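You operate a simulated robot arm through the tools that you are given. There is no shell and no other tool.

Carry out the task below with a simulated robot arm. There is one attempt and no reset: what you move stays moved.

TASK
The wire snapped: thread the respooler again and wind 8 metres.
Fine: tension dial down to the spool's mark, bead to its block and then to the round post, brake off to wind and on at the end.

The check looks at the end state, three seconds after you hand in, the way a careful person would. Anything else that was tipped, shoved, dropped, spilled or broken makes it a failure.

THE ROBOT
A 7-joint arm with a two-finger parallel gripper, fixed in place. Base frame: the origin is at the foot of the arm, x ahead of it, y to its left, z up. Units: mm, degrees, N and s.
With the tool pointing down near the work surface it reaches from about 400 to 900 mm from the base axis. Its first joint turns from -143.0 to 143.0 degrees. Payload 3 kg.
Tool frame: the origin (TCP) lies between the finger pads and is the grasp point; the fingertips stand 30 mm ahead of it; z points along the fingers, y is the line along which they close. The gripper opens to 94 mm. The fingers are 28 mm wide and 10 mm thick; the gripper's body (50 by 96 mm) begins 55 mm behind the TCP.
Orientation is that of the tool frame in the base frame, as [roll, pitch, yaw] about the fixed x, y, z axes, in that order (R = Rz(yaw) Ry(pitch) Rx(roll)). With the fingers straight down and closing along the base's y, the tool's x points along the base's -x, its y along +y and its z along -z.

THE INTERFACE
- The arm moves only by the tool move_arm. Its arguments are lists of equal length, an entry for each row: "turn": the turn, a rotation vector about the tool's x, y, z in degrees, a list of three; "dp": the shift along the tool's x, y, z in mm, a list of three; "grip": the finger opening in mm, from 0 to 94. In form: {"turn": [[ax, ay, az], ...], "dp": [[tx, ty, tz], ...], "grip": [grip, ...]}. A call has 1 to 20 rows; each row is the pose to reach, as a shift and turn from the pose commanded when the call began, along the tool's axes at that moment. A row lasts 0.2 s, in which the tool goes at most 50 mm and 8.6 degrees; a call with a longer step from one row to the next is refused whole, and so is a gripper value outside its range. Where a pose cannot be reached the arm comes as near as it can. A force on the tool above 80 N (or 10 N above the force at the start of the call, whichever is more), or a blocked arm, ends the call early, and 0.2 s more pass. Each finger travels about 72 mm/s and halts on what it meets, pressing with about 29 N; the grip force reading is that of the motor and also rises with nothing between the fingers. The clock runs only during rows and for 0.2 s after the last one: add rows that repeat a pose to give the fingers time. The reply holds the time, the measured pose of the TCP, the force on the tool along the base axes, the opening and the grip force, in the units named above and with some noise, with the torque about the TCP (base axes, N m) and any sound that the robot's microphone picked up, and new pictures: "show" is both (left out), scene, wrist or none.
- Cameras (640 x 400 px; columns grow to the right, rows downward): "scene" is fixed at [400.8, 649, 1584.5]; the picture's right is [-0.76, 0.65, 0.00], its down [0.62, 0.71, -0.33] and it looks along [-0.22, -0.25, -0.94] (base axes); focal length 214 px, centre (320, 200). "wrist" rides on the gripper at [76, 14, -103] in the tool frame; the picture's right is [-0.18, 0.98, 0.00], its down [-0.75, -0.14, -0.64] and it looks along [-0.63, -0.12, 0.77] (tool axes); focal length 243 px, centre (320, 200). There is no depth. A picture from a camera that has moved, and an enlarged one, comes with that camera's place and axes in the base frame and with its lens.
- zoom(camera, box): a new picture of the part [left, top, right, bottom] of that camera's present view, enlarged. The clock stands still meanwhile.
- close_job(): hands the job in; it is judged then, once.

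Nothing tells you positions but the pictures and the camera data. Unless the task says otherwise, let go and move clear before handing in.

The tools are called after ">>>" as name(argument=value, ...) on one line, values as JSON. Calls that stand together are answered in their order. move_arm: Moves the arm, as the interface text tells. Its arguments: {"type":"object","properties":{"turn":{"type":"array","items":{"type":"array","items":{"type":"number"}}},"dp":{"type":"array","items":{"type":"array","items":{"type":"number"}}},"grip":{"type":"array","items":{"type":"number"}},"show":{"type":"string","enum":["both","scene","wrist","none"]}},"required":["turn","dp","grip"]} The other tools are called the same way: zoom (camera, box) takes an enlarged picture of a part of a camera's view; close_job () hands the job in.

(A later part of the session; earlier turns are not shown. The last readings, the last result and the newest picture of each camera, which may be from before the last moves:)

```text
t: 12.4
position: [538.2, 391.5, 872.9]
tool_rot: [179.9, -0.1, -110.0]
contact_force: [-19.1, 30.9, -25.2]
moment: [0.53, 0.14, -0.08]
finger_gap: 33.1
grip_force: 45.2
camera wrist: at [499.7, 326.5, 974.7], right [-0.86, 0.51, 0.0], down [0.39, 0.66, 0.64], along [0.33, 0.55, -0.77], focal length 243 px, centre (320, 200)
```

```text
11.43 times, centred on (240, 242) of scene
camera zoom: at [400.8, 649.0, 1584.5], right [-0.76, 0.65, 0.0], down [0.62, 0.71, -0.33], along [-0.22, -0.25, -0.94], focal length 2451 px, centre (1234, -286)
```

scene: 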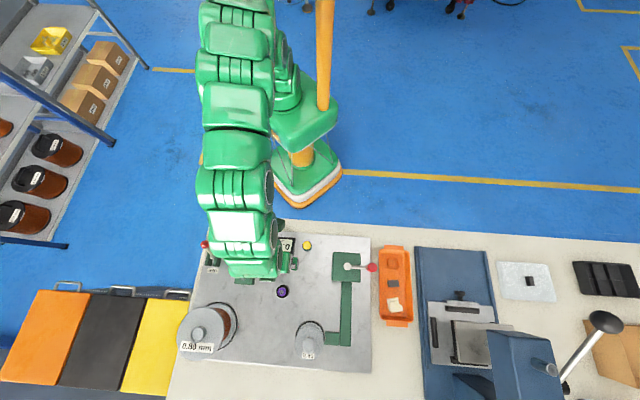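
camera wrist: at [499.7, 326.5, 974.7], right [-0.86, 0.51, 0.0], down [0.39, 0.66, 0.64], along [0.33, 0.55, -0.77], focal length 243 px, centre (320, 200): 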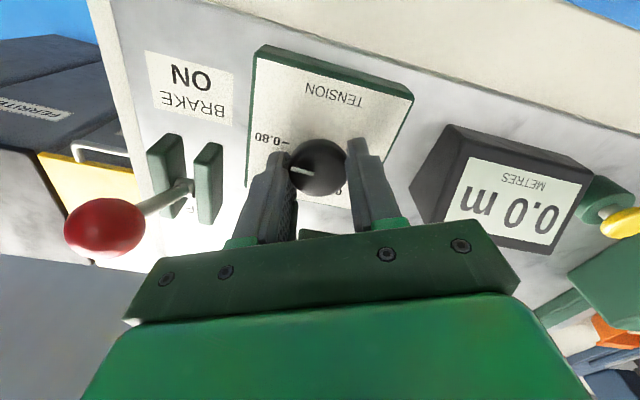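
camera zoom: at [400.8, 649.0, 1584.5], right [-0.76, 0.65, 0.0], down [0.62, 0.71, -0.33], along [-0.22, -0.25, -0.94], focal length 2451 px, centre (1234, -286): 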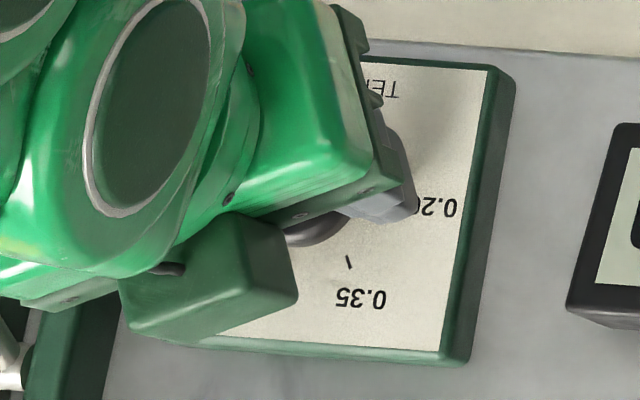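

The pointer followed the gripper without slipping and is now about 2–3° past the 0.80 tick. I'll ease off the sideways force and turn the last bit.

>>> move_arm(turn=[[0, 0, -1], [0, 0, -2.5], [0, 0, -2.5]], dp=[[0.3, -0.6, 0], [0.5, -1.2, 0], [0.5, -1.2, 0]], grip=[25, 25, 25], show="none")

```text
t: 13.2
position: [538.5, 391.2, 872.3]
tool_rot: [179.8, -0.2, -107.6]
contact_force: [-71.3, 28.8, -6.6]
moment: [-0.23, 1.19, -0.19]
finger_gap: 33.4
grip_force: 44.9
```

The sideways load grew because the gripper isn't quite on the knob's axis. I'll shift to relieve it before letting go.

>>> move_arm(turn=[[0, 0, 0], [0, 0, 0], [0, 0, 0]], dp=[[-0.1, 1.4, 0], [-0.2, 2.6, 0], [-0.2, 2.6, 0]], grip=[25, 25, 25], show="none")

```text
t: 14.0
position: [538.4, 390.4, 873.1]
tool_rot: [180.0, -0.1, -107.5]
contact_force: [-47.9, 3.6, -22.5]
moment: [-0.53, 0.57, -0.14]
finger_gap: 33.6
grip_force: 45.0
```

>>> move_arm(turn=[[0, 0, 0], [0, 0, 0], [0, 0, 0]], dp=[[0.5, 1.3, 0], [0.9, 2.7, 0], [0.9, 2.7, 0]], grip=[25, 25, 25], show="wrist")

>>> zoom(camera="wrist", box=[270, 120, 370, 200])

```text
t: 14.8
position: [538.1, 392.7, 873.6]
tool_rot: [-179.7, 0.1, -107.6]
contact_force: [9.1, 5.7, -29.6]
moment: [0.19, -0.13, 0.03]
finger_gap: 33.4
grip_force: 45.0
camera wrist: at [501.6, 324.4, 975.7], right [-0.88, 0.47, 0.0], down [0.36, 0.68, 0.64], along [0.31, 0.57, -0.76], focal length 243 px, centre (320, 200)
```

wrist: 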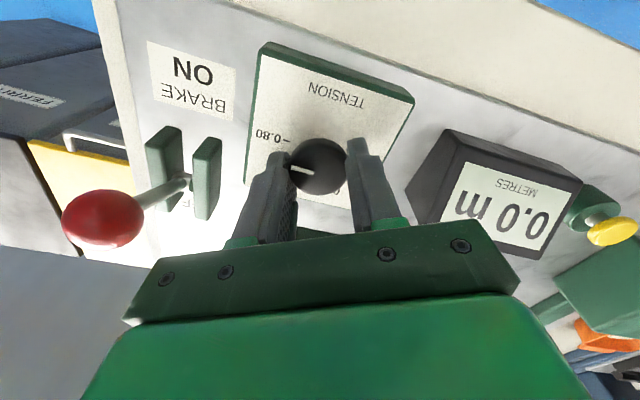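

```text
5.00 times, centred on (320, 160) of wrist
camera zoom: at [501.6, 324.4, 975.7], right [-0.88, 0.47, 0.0], down [0.36, 0.68, 0.64], along [0.31, 0.57, -0.76], focal length 1213 px, centre (320, 400)
```

zoom: 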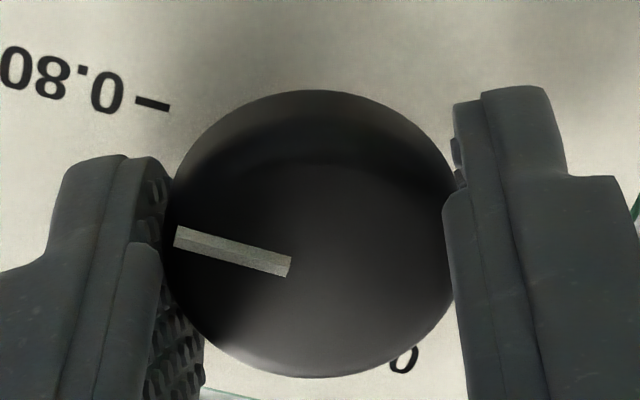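

The load is gone and the pointer lines up with the 0.80 tick. I'll release, rise and check it with a clear view.

>>> move_arm(turn=[[0, 0, 0], [0, 0, 0], [0, 0, 0], [0, 0, 0], [0, 0, 0], [0, 0, 0]], dp=[[0, 0, 0], [0, 0, 0], [0, 0, -10], [0, 0, -30], [0, 0, -60], [0, 0, -60]], grip=[45, 60, 60, 60, 60, 60], show="wrist")

>>> zoom(camera="wrist", box=[250, 60, 400, 170])

>>> zoom(camera="scene", box=[222, 225, 262, 250])

```text
t: 16.2
position: [536.0, 393.9, 933.8]
tool_rot: [179.9, 0.0, -107.6]
contact_force: [-0.3, -0.1, 0.1]
moment: [-0.02, -0.01, 0.01]
finger_gap: 60.0
grip_force: 0.1
camera wrist: at [498.8, 325.4, 1035.6], right [-0.88, 0.47, 0.0], down [0.36, 0.68, 0.64], along [0.3, 0.57, -0.77], focal length 243 px, centre (320, 200)
```

wrist: 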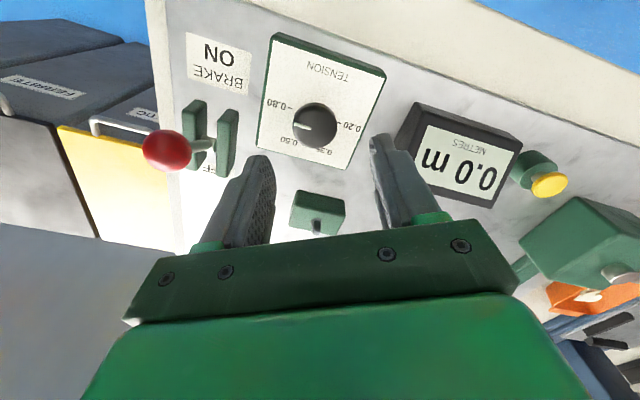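

```text
3.64 times, centred on (325, 115) of wrist
camera zoom: at [498.8, 325.4, 1035.6], right [-0.88, 0.47, 0.0], down [0.36, 0.68, 0.64], along [0.3, 0.57, -0.77], focal length 882 px, centre (302, 509)
```

zoom: 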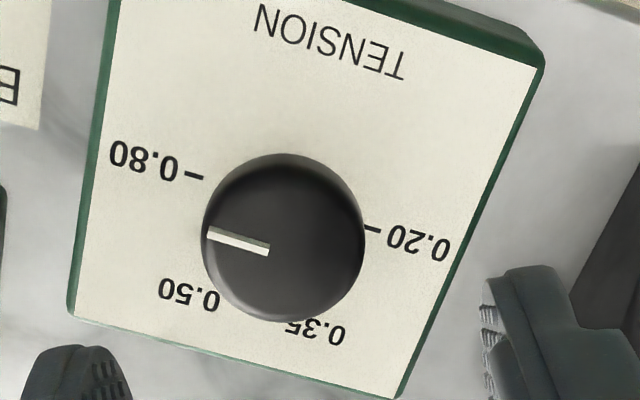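

```text
16.00 times, centred on (242, 238) of scene
camera zoom: at [400.8, 649.0, 1584.5], right [-0.76, 0.65, 0.0], down [0.62, 0.71, -0.33], along [-0.22, -0.25, -0.94], focal length 3432 px, centre (1568, -400)
```

zoom: 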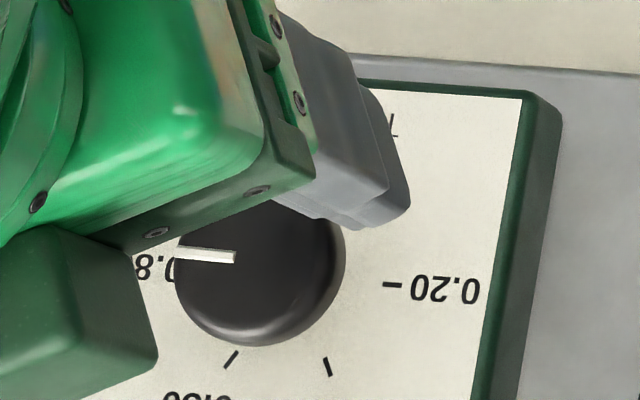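

The dial now reads 0.80 to within about a degree. Next is the bead, so I'll move above the black round post and square up the gripper.

>>> move_arm(turn=[[0, 0, 4.5], [0, 0, 9], [0, 0, 13.5], [0, 0, 18], [0, 0, 22.5], [0, 0, 27.5], [0, 0, 27.5]], dp=[[-33, 13, -3], [-66, 25, -3], [-100, 38, -3], [-134, 51, -3], [-168, 63, -3], [-201, 76, 0], [-201, 76, 0]], grip=[60, 60, 60, 60, 60, 60, 60], show="both")

>>> zoom(camera="wrist", box=[250, 80, 410, 200])

>>> zoom(camera="scene", box=[222, 225, 262, 250])

```text
t: 17.8
position: [524.2, 606.4, 932.9]
tool_rot: [-179.9, -0.1, -135.1]
contact_force: [0.2, 0.0, -1.0]
moment: [-0.03, -0.02, 0.01]
finger_gap: 60.3
grip_force: 0.1
camera wrist: at [460.4, 564.1, 1035.2], right [-0.56, 0.83, 0.0], down [0.63, 0.43, 0.64], along [0.53, 0.36, -0.77], focal length 243 px, centre (320, 200)
```

scene: 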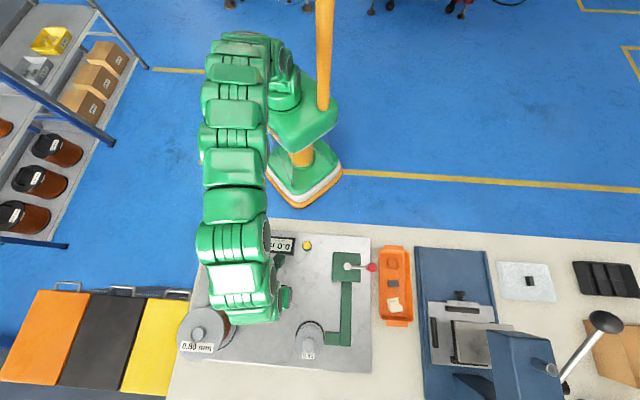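
wrist: 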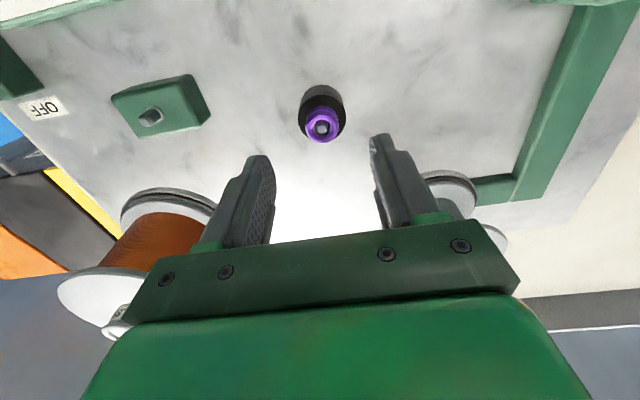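

```text
3.33 times, centred on (330, 140) of wrist
camera zoom: at [460.4, 564.1, 1035.2], right [-0.56, 0.83, 0.0], down [0.63, 0.43, 0.64], along [0.53, 0.36, -0.77], focal length 809 px, centre (287, 400)
```

zoom: 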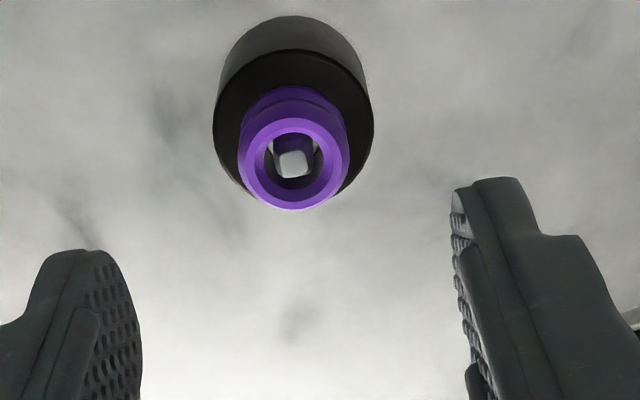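

```text
16.00 times, centred on (242, 238) of scene
camera zoom: at [400.8, 649.0, 1584.5], right [-0.76, 0.65, 0.0], down [0.62, 0.71, -0.33], along [-0.22, -0.25, -0.94], focal length 3432 px, centre (1568, -400)
```

zoom: 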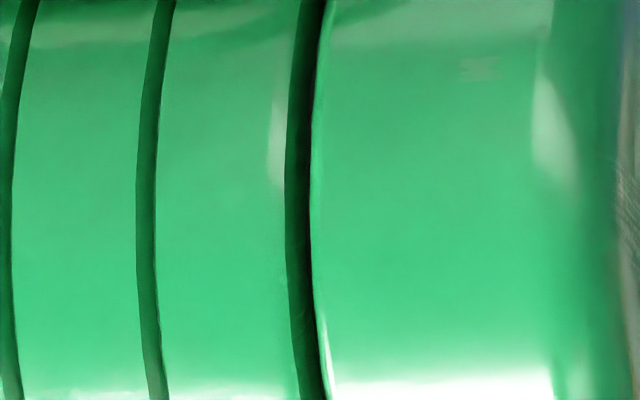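

>>> move_arm(turn=[[0, 0, 0], [0, 0, 0], [0, 0, 0]], dp=[[-2, 1.5, 24], [-2, 1.5, 46], [-2, 1.5, 46]], grip=[60, 60, 60], show="both")

>>> zoom(camera="wrist", box=[240, 80, 400, 200])

>>> zoom(camera="scene", box=[255, 270, 315, 310])

```text
t: 18.6
position: [526.5, 608.8, 885.8]
tool_rot: [180.0, 0.0, -135.0]
contact_force: [-0.6, 0.3, 0.3]
moment: [0.01, -0.01, 0.02]
finger_gap: 59.9
grip_force: 0.0
camera wrist: at [462.4, 566.3, 988.0], right [-0.56, 0.83, 0.0], down [0.63, 0.43, 0.64], along [0.53, 0.36, -0.77], focal length 243 px, centre (320, 200)
```

scene: 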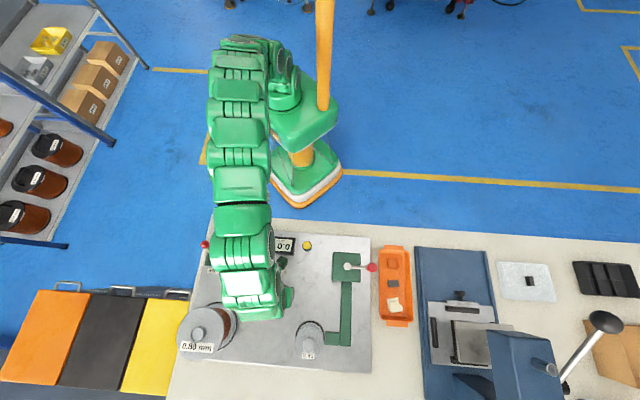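
wrist: 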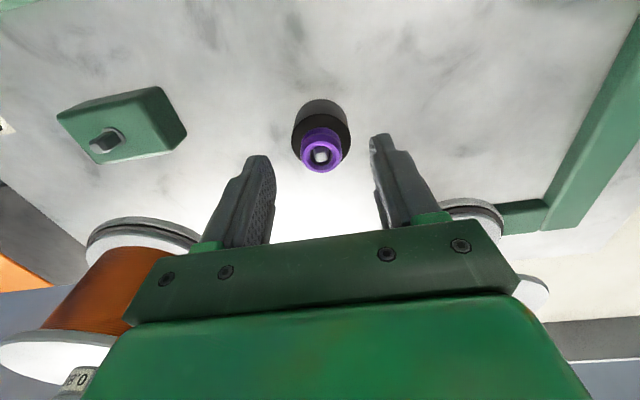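

```text
3.33 times, centred on (320, 140) of wrist
camera zoom: at [462.4, 566.3, 988.0], right [-0.56, 0.83, 0.0], down [0.63, 0.43, 0.64], along [0.53, 0.36, -0.77], focal length 809 px, centre (320, 400)
```

zoom: 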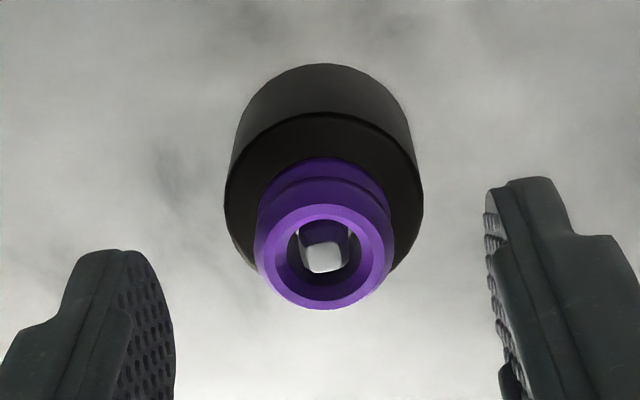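

```text
10.00 times, centred on (285, 290) of scene
camera zoom: at [400.8, 649.0, 1584.5], right [-0.76, 0.65, 0.0], down [0.62, 0.71, -0.33], along [-0.22, -0.25, -0.94], focal length 2145 px, centre (670, -700)
```

zoom: 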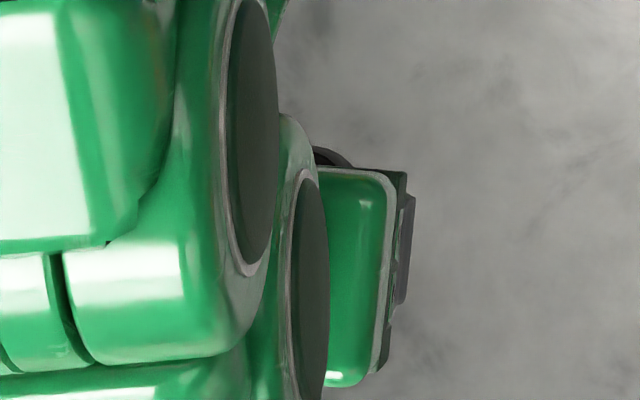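

The bead is at about a=60, b=802 with its top near z≈855 and the post top near 831. I'll lower so the fingertips stop just above the post and close on the bead.

>>> move_arm(turn=[[0, 0, 0], [0, 0, 0], [0, 0, 0], [0, 0, 0], [0, 0, 0]], dp=[[0, 2, 10], [0, 2, 19], [0, 2, 19], [0, 2, 19], [0, 2, 19]], grip=[60, 60, 40, 20, 15], show="wrist")

>>> zoom(camera="wrist", box=[240, 100, 400, 220])

```text
t: 19.8
position: [525.7, 609.9, 867.4]
tool_rot: [-180.0, 0.0, -135.0]
contact_force: [6.6, -7.4, 5.7]
moment: [-0.35, -0.09, -0.1]
finger_gap: 38.8
grip_force: 44.6
camera wrist: at [460.9, 566.8, 969.8], right [-0.56, 0.83, 0.0], down [0.63, 0.43, 0.64], along [0.53, 0.36, -0.77], focal length 243 px, centre (320, 200)
```

wrist: 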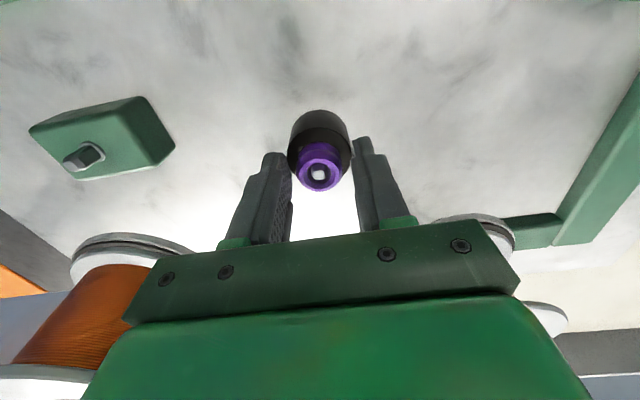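

```text
3.33 times, centred on (320, 160) of wrist
camera zoom: at [460.9, 566.8, 969.8], right [-0.56, 0.83, 0.0], down [0.63, 0.43, 0.64], along [0.53, 0.36, -0.77], focal length 809 px, centre (320, 333)
```

zoom: 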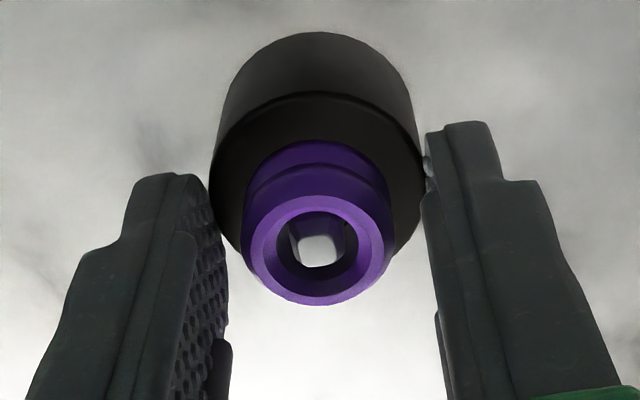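

The fingers stopped on the post itself at 38.8 mm, so everything is about 10 mm higher and 6 mm nearer than I estimated. I'll open, rise 8 mm, shift back 6 mm and close again, this time on the bead only.

>>> move_arm(turn=[[0, 0, 0], [0, 0, 0], [0, 0, 0], [0, 0, 0], [0, 0, 0]], dp=[[0, 0, 0], [0, 0, 0], [3, 0, -5], [6, 0, -9], [6, 0, -9]], grip=[50, 60, 60, 60, 60], show="wrist")

>>> zoom(camera="wrist", box=[240, 100, 400, 220])

```text
t: 21.0
position: [518.7, 606.2, 876.8]
tool_rot: [-179.9, 0.0, -135.0]
contact_force: [-0.2, 0.6, -0.8]
moment: [-0.02, 0.04, -0.01]
finger_gap: 60.2
grip_force: 0.0
camera wrist: at [455.2, 563.2, 978.9], right [-0.56, 0.83, 0.0], down [0.63, 0.43, 0.64], along [0.53, 0.36, -0.77], focal length 243 px, centre (320, 200)
```

wrist: 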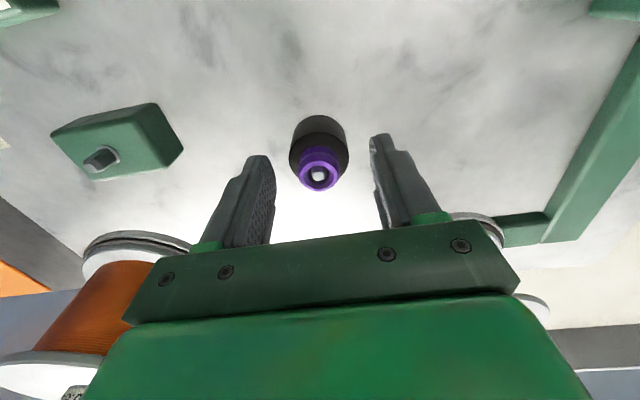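

```text
3.33 times, centred on (320, 160) of wrist
camera zoom: at [455.2, 563.2, 978.9], right [-0.56, 0.83, 0.0], down [0.63, 0.43, 0.64], along [0.53, 0.36, -0.77], focal length 809 px, centre (320, 333)
```

zoom: 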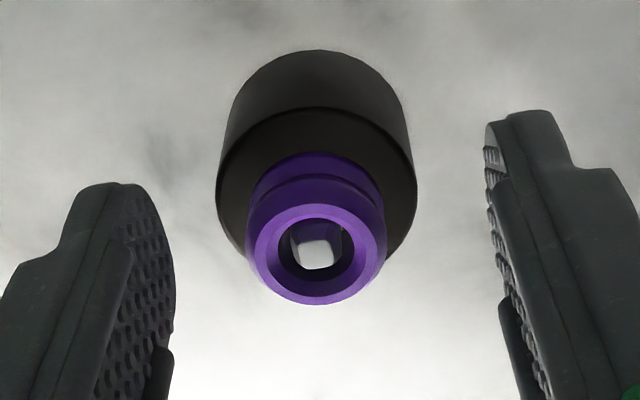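

>>> move_arm(turn=[[0, 0, 0], [0, 0, 0], [0, 0, 0], [0, 0, 0]], dp=[[-1, -0.7, 1], [-1, -0.7, 1], [-1, -0.7, 1], [-1, -0.7, 1]], grip=[45, 30, 15, 12], show="wrist")

>>> zoom(camera="wrist", box=[240, 100, 400, 220])

```text
t: 22.0
position: [519.4, 605.7, 876.3]
tool_rot: [-180.0, 0.0, -135.1]
contact_force: [-0.5, -0.7, 0.7]
moment: [-0.03, -0.01, 0.0]
finger_gap: 21.8
grip_force: 29.0
camera wrist: at [456.1, 563.4, 977.8], right [-0.56, 0.83, 0.0], down [0.63, 0.43, 0.64], along [0.53, 0.36, -0.77], focal length 243 px, centre (320, 200)
```

wrist: 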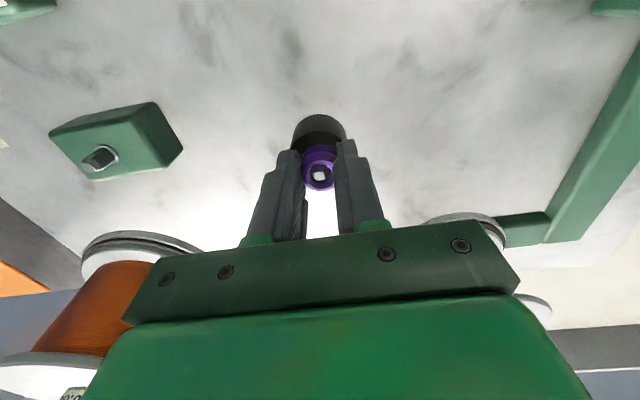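

```text
3.33 times, centred on (320, 160) of wrist
camera zoom: at [456.1, 563.4, 977.8], right [-0.56, 0.83, 0.0], down [0.63, 0.43, 0.64], along [0.53, 0.36, -0.77], focal length 809 px, centre (320, 333)
```

zoom: 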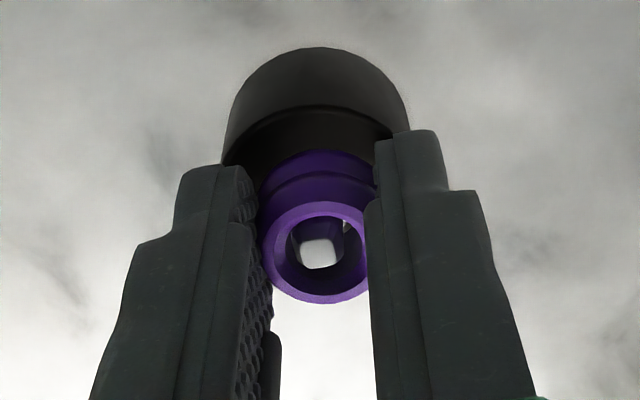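

The bead is held at 21.8 mm. I'll lift it straight up off the peg.

>>> move_arm(turn=[[0, 0, 0], [0, 0, 0], [0, 0, 0], [0, 0, 0], [0, 0, 0]], dp=[[0, 0, -5], [0, 0, -15], [0, 0, -30], [0, 0, -45], [0, 0, -45]], grip=[12, 12, 12, 12, 12], show="both")

>>> zoom(camera="wrist", box=[220, 70, 420, 220])

>>> zoom(camera="scene", box=[170, 225, 370, 350])

```text
t: 23.2
position: [521.0, 607.3, 922.4]
tool_rot: [-179.9, -0.1, -135.0]
contact_force: [0.2, -0.1, 0.6]
moment: [0.01, 0.02, 0.02]
finger_gap: 21.4
grip_force: 29.2
camera wrist: at [457.0, 563.9, 1024.3], right [-0.56, 0.83, 0.0], down [0.63, 0.43, 0.64], along [0.53, 0.36, -0.77], focal length 243 px, centre (320, 200)
```

scene: 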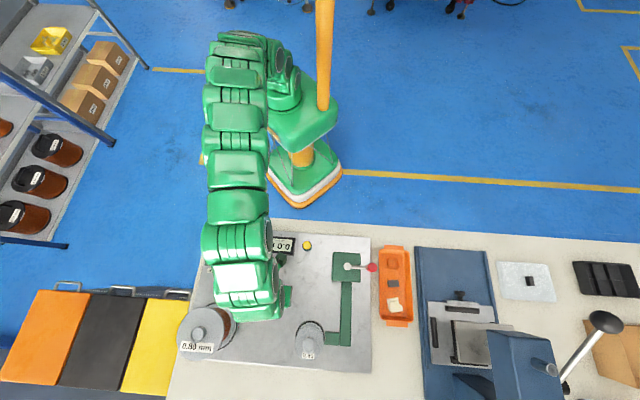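
wrist: 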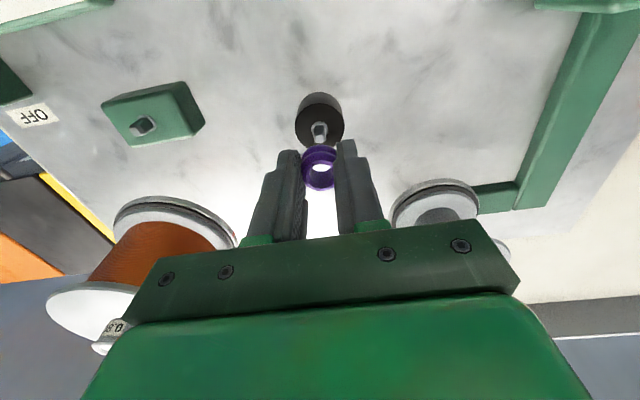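

```text
2.67 times, centred on (320, 145) of wrist
camera zoom: at [457.0, 563.9, 1024.3], right [-0.56, 0.83, 0.0], down [0.63, 0.43, 0.64], along [0.53, 0.36, -0.77], focal length 647 px, centre (320, 347)
```

zoom: 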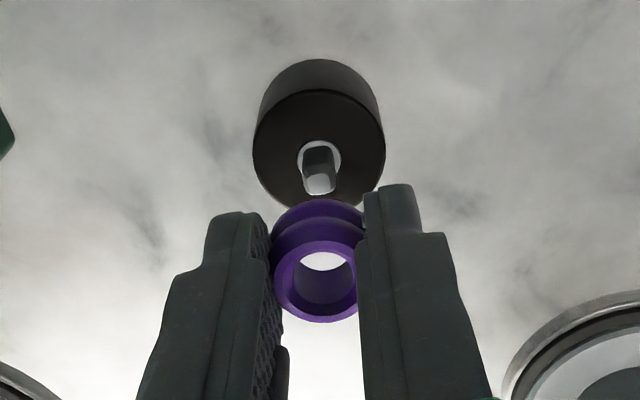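

```text
3.20 times, centred on (270, 288) of scene
camera zoom: at [400.8, 649.0, 1584.5], right [-0.76, 0.65, 0.0], down [0.62, 0.71, -0.33], along [-0.22, -0.25, -0.94], focal length 686 px, centre (480, -80)
```

zoom: 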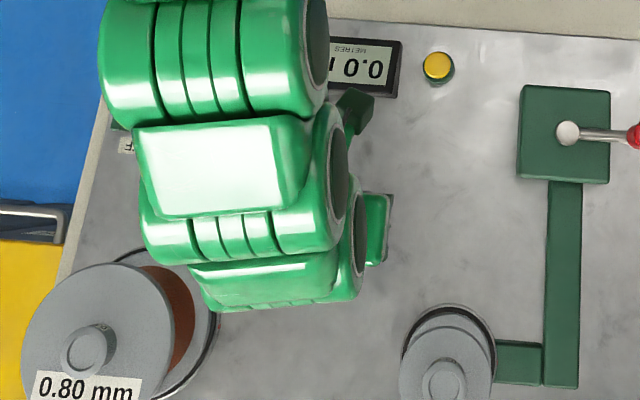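

The bead came off cleanly and I hold it; the post's peg is now bare. I'll zoom on both pegs to measure the offset to the block.

>>> zoom(camera="wrist", box=[95, 75, 215, 150])

>>> zoom(camera="wrist", box=[290, 85, 350, 155])

```text
5.33 times, centred on (155, 112) of wrist
camera zoom: at [457.0, 563.9, 1024.3], right [-0.56, 0.83, 0.0], down [0.63, 0.43, 0.64], along [0.53, 0.36, -0.77], focal length 1294 px, centre (1200, 667)
```

zoom: 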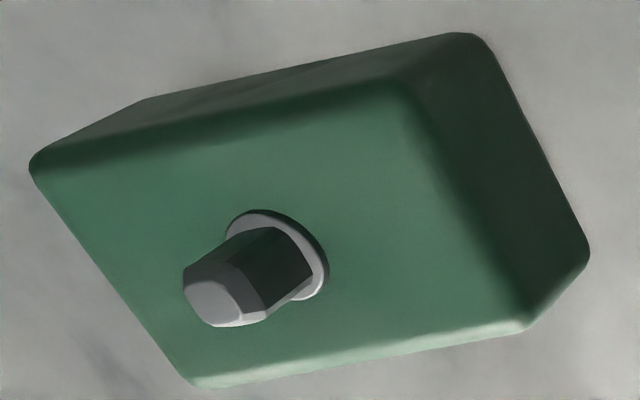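

```text
5.71 times, centred on (320, 120) of wrist
camera zoom: at [457.0, 563.9, 1024.3], right [-0.56, 0.83, 0.0], down [0.63, 0.43, 0.64], along [0.53, 0.36, -0.77], focal length 1386 px, centre (320, 657)
```

zoom: 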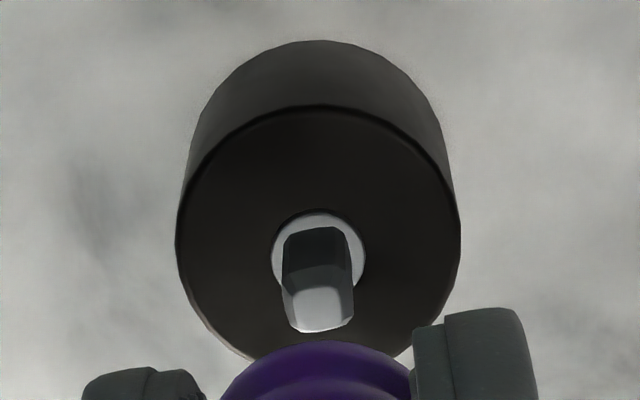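

>>> move_arm(turn=[[0, 0, 0], [0, 0, 0], [0, 0, 0], [0, 0, 0], [0, 0, 0]], dp=[[8, -32, 0], [15, -64, 0], [22, -96, 0], [30, -128, 0], [30, -128, 0]], grip=[12, 12, 12, 12, 12], show="both")

>>> zoom(camera="wrist", box=[250, 60, 390, 200])

>>> zoom(camera="scene", box=[205, 240, 305, 303])

```text
t: 24.4
position: [589.0, 496.2, 920.5]
tool_rot: [180.0, 0.0, -135.0]
contact_force: [0.1, -0.7, 0.5]
moment: [0.02, 0.02, -0.02]
finger_gap: 21.6
grip_force: 29.1
camera wrist: at [525.1, 452.5, 1023.0], right [-0.57, 0.82, 0.0], down [0.63, 0.43, 0.64], along [0.53, 0.36, -0.77], focal length 243 px, centre (320, 200)
```

scene: 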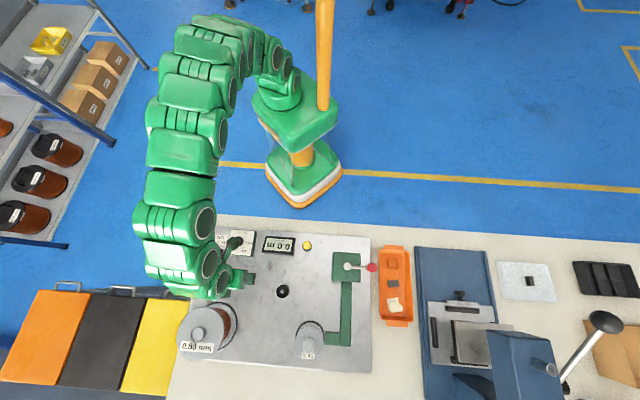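
wrist: 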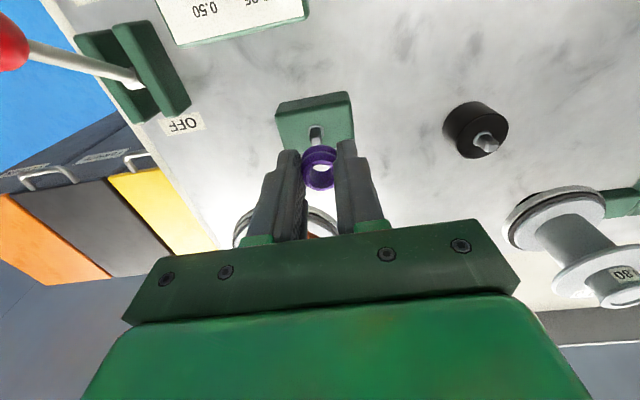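

```text
2.86 times, centred on (320, 130) of wrist
camera zoom: at [525.1, 452.5, 1023.0], right [-0.57, 0.82, 0.0], down [0.63, 0.43, 0.64], along [0.53, 0.36, -0.77], focal length 693 px, centre (320, 400)
```

zoom: 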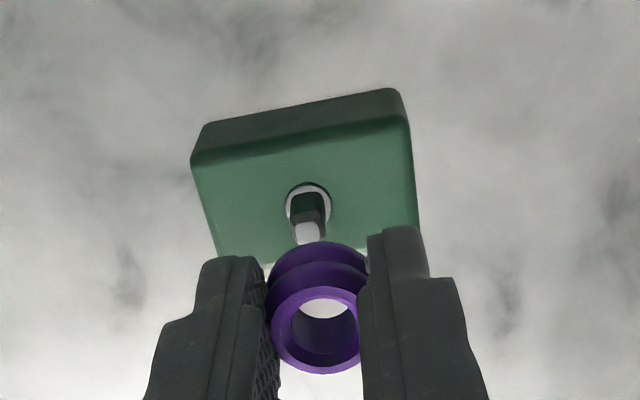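

```text
6.35 times, centred on (255, 272) of scene
camera zoom: at [400.8, 649.0, 1584.5], right [-0.76, 0.65, 0.0], down [0.62, 0.71, -0.33], along [-0.22, -0.25, -0.94], focal length 1362 px, centre (733, -254)
```

zoom: 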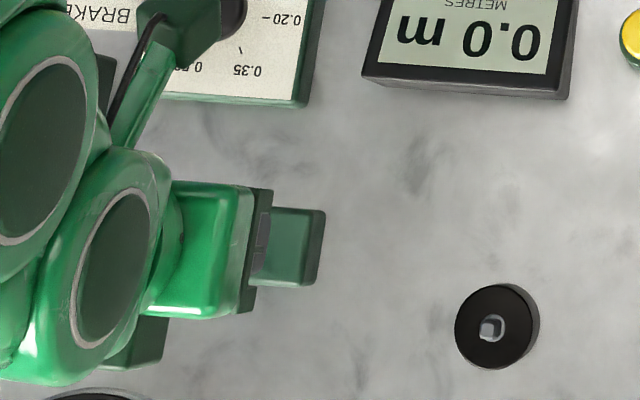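

The block's peg is about 4 mm to the -a side and 3 mm further out than the TCP. I'll shift over it and come down to just above the peg to check.

>>> move_arm(turn=[[0, 0, 0], [0, 0, 0], [0, 0, 0]], dp=[[-2.8, -3.9, 0], [-2.8, -3.9, 16], [-2.8, -3.9, 16]], grip=[12, 12, 12], show="wrist")

>>> zoom(camera="wrist", box=[260, 80, 380, 200])

>>> zoom(camera="scene", box=[225, 255, 275, 290])

```text
t: 25.2
position: [593.9, 494.3, 904.8]
tool_rot: [-180.0, 0.0, -135.0]
contact_force: [-0.7, 0.2, 0.1]
moment: [0.01, -0.01, 0.01]
finger_gap: 21.8
grip_force: 29.1
camera wrist: at [530.8, 451.3, 1006.9], right [-0.56, 0.83, 0.0], down [0.63, 0.43, 0.64], along [0.53, 0.36, -0.77], focal length 243 px, centre (320, 200)
```

wrist: 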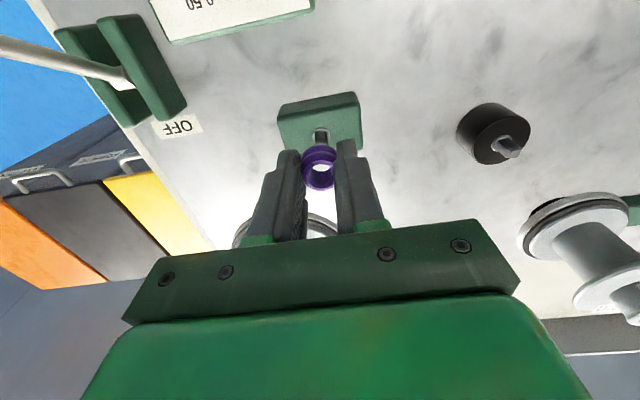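

```text
3.33 times, centred on (320, 140) of wrist
camera zoom: at [530.8, 451.3, 1006.9], right [-0.56, 0.83, 0.0], down [0.63, 0.43, 0.64], along [0.53, 0.36, -0.77], focal length 809 px, centre (320, 400)
```

zoom: 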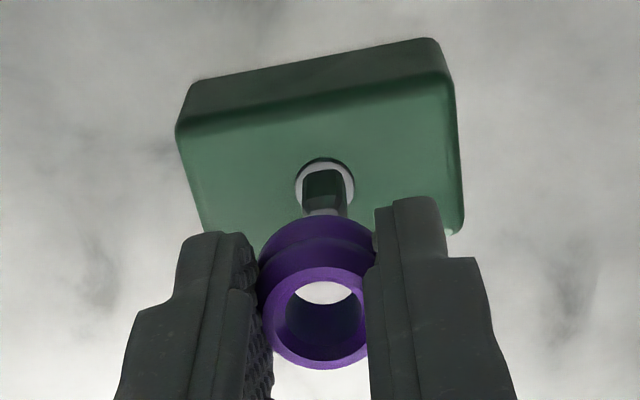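

```text
11.43 times, centred on (250, 272) of scene
camera zoom: at [400.8, 649.0, 1584.5], right [-0.76, 0.65, 0.0], down [0.62, 0.71, -0.33], along [-0.22, -0.25, -0.94], focal length 2451 px, centre (1120, -629)
```

zoom: 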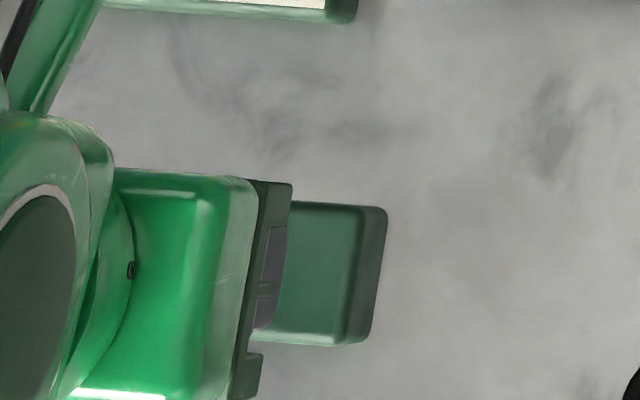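

>>> zoom(camera="wrist", box=[295, 115, 345, 155])

>>> zoom(camera="wrist", box=[270, 85, 370, 150])

```text
10.00 times, centred on (320, 135) of wrist
camera zoom: at [530.8, 451.3, 1006.9], right [-0.56, 0.83, 0.0], down [0.63, 0.43, 0.64], along [0.53, 0.36, -0.77], focal length 2426 px, centre (320, 850)
```

zoom: 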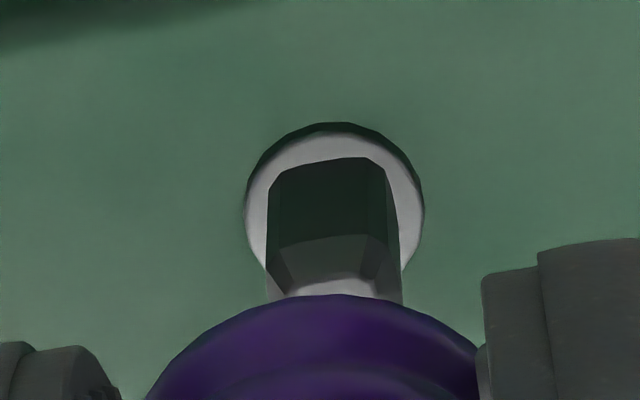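

```text
6.15 times, centred on (320, 118) of wrist
camera zoom: at [530.8, 451.3, 1006.9], right [-0.56, 0.83, 0.0], down [0.63, 0.43, 0.64], along [0.53, 0.36, -0.77], focal length 1493 px, centre (320, 708)
```

zoom: 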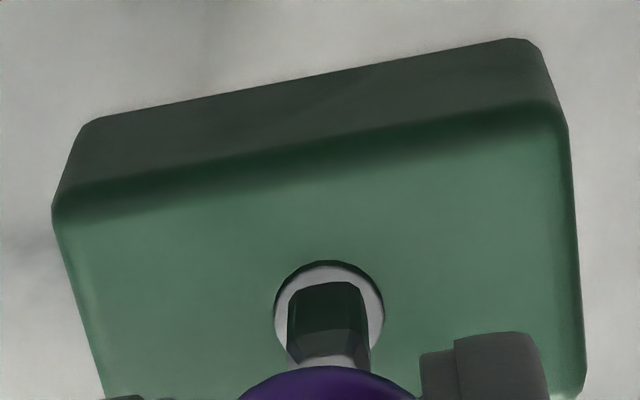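

>>> zoom(camera="scene", box=[267, 281, 299, 301])

```text
16.00 times, centred on (283, 291) of scene
camera zoom: at [400.8, 649.0, 1584.5], right [-0.76, 0.65, 0.0], down [0.62, 0.71, -0.33], along [-0.22, -0.25, -0.94], focal length 3432 px, centre (912, -1256)
```

zoom: 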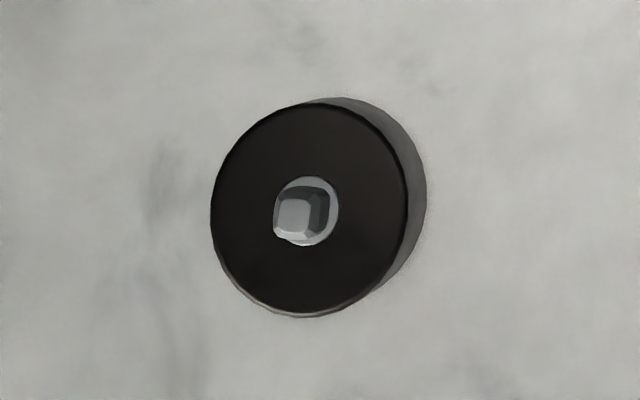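

Two independent estimates agree the gripper should shift about +1.3 mm in a and -1.9 mm in b. I'll apply that and lower gently to start engaging the peg.

>>> move_arm(turn=[[0, 0, 0], [0, 0, 0], [0, 0, 0], [0, 0, 0], [0, 0, 0]], dp=[[1.9, 1.3, 0], [1.9, 1.3, 7], [1.9, 1.3, 14], [1.9, 1.3, 20], [1.9, 1.3, 20]], grip=[12, 12, 12, 12, 12], show="wrist")

>>> zoom(camera="wrist", box=[260, 90, 380, 210])

```text
t: 26.4
position: [592.4, 494.7, 885.6]
tool_rot: [-180.0, 0.1, -135.0]
contact_force: [0.6, 0.0, -0.1]
moment: [0.02, -0.02, -0.01]
finger_gap: 21.6
grip_force: 29.0
camera wrist: at [528.6, 450.6, 987.9], right [-0.56, 0.83, 0.0], down [0.63, 0.43, 0.64], along [0.53, 0.36, -0.77], focal length 243 px, centre (320, 200)
```

wrist: 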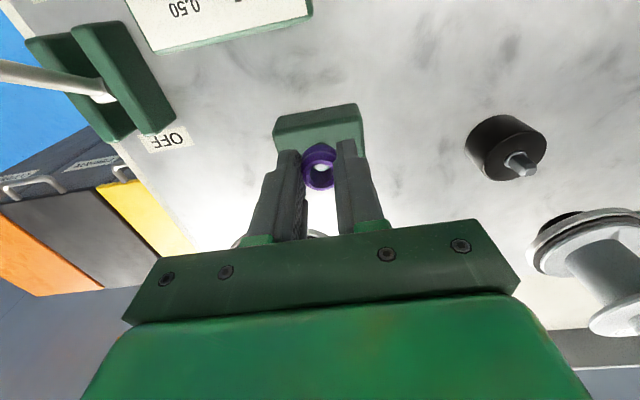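

```text
3.33 times, centred on (320, 150) of wrist
camera zoom: at [528.6, 450.6, 987.9], right [-0.56, 0.83, 0.0], down [0.63, 0.43, 0.64], along [0.53, 0.36, -0.77], focal length 809 px, centre (320, 367)
```

zoom: 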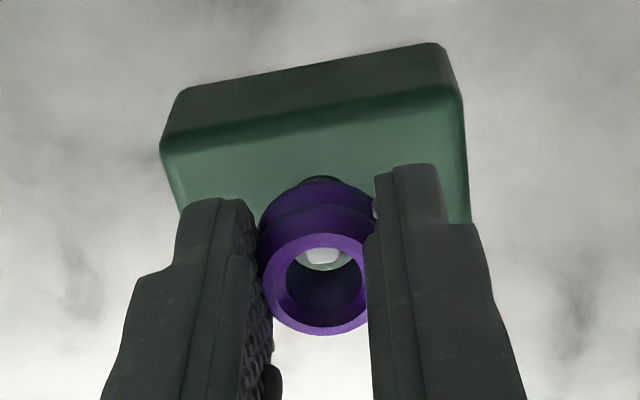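

>>> zoom(camera="wrist", box=[295, 140, 345, 195])

```text
7.27 times, centred on (320, 168) of wrist
camera zoom: at [528.6, 450.6, 987.9], right [-0.56, 0.83, 0.0], down [0.63, 0.43, 0.64], along [0.53, 0.36, -0.77], focal length 1764 px, centre (320, 436)
```

zoom: 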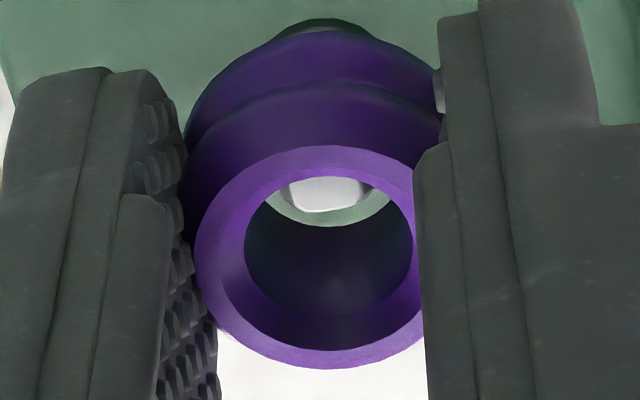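

The peg top shows centred in the bead's hole. I'll keep lowering in small steps and watch the force.

>>> move_arm(turn=[[0, 0, 0], [0, 0, 0], [0, 0, 0]], dp=[[0, 0, 3], [0, 0, 6], [0, 0, 6]], grip=[12, 12, 12], show="wrist")

>>> zoom(camera="wrist", box=[295, 140, 345, 195])

```text
t: 27.2
position: [591.7, 493.3, 878.9]
tool_rot: [180.0, 0.1, -135.0]
contact_force: [-0.1, 0.5, -0.4]
moment: [0.0, 0.03, -0.03]
finger_gap: 21.5
grip_force: 28.9
camera wrist: at [528.3, 450.4, 981.7], right [-0.56, 0.83, 0.0], down [0.63, 0.43, 0.64], along [0.53, 0.36, -0.77], focal length 243 px, centre (320, 200)
```

wrist: 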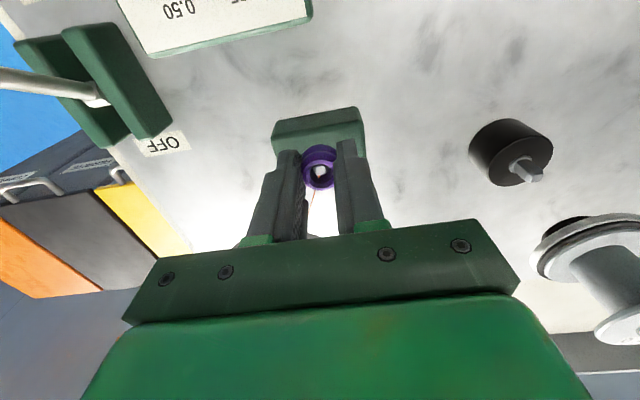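

```text
7.27 times, centred on (320, 168) of wrist
camera zoom: at [528.3, 450.4, 981.7], right [-0.56, 0.83, 0.0], down [0.63, 0.43, 0.64], along [0.53, 0.36, -0.77], focal length 1764 px, centre (320, 436)
```

zoom: 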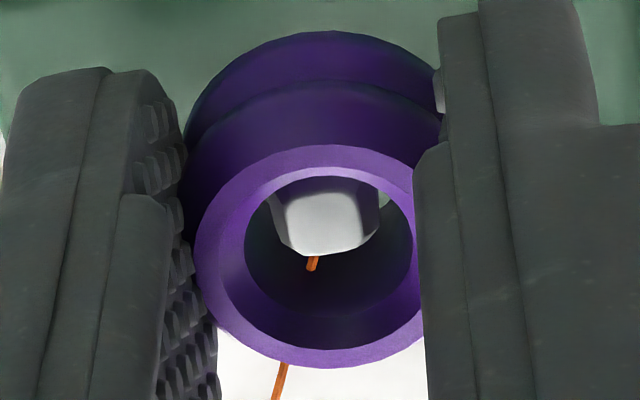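

A copper wire has just appeared from the supply spool to the bead, so the block has registered it. I'll look at the scene before seating it fully.

>>> zoom(camera="scene", box=[170, 225, 370, 350])

>>> zoom(camera="scene", box=[200, 260, 280, 325])

>>> zoom(camera="wrist", box=[220, 90, 420, 250])

```text
3.20 times, centred on (270, 288) of scene
camera zoom: at [400.8, 649.0, 1584.5], right [-0.76, 0.65, 0.0], down [0.62, 0.71, -0.33], along [-0.22, -0.25, -0.94], focal length 686 px, centre (480, -80)
```

zoom: 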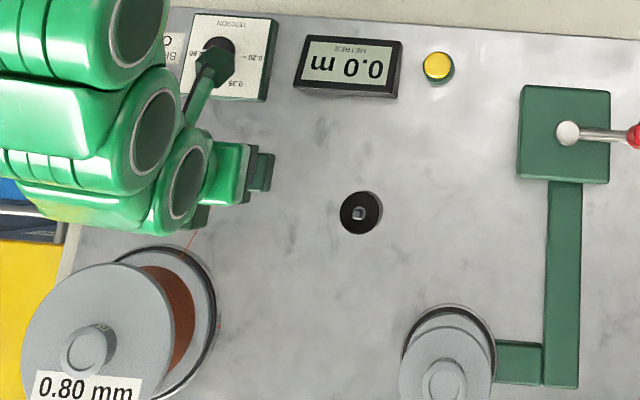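

```text
6.15 times, centred on (240, 292) of scene
camera zoom: at [400.8, 649.0, 1584.5], right [-0.76, 0.65, 0.0], down [0.62, 0.71, -0.33], along [-0.22, -0.25, -0.94], focal length 1320 px, centre (812, -369)
```

zoom: 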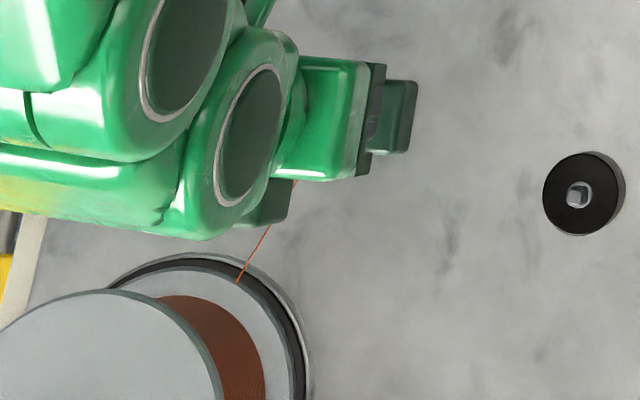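

```text
2.50 times, centred on (320, 170) of wrist
camera zoom: at [528.3, 450.4, 981.7], right [-0.56, 0.83, 0.0], down [0.63, 0.43, 0.64], along [0.53, 0.36, -0.77], focal length 606 px, centre (320, 275)
```

zoom: 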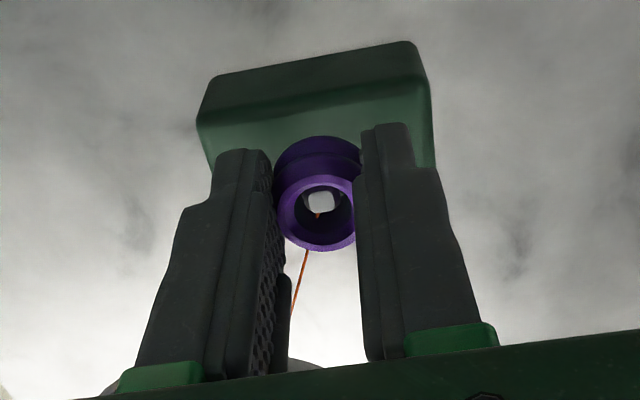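

>>> move_arm(turn=[[0, 0, 0], [0, 0, 0], [0, 0, 0], [0, 0, 0]], dp=[[0, 0, 2], [0, 0, 4], [0, 0, 6], [0, 0, 6]], grip=[12, 12, 12, 12], show="wrist")

>>> zoom(camera="wrist", box=[295, 140, 345, 195])

```text
t: 28.2
position: [592.3, 494.3, 872.6]
tool_rot: [179.9, -0.1, -134.9]
contact_force: [1.9, 1.8, 4.5]
moment: [-0.02, -0.15, -0.06]
finger_gap: 21.8
grip_force: 29.3
camera wrist: at [528.7, 450.5, 975.1], right [-0.56, 0.83, 0.0], down [0.63, 0.43, 0.64], along [0.53, 0.36, -0.77], focal length 243 px, centre (320, 200)
```

wrist: 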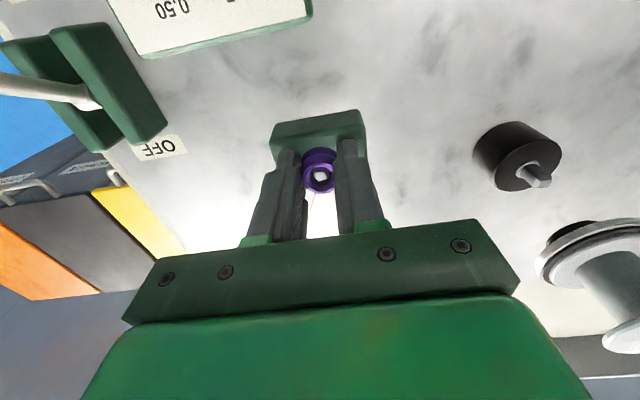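

```text
7.27 times, centred on (320, 168) of wrist
camera zoom: at [528.7, 450.5, 975.1], right [-0.56, 0.83, 0.0], down [0.63, 0.43, 0.64], along [0.53, 0.36, -0.77], focal length 1764 px, centre (320, 436)
```

zoom: 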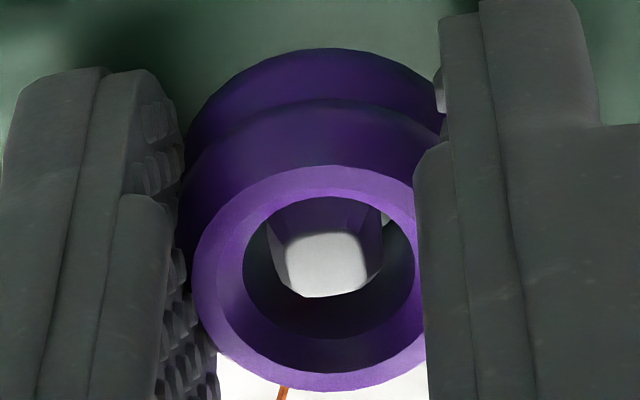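

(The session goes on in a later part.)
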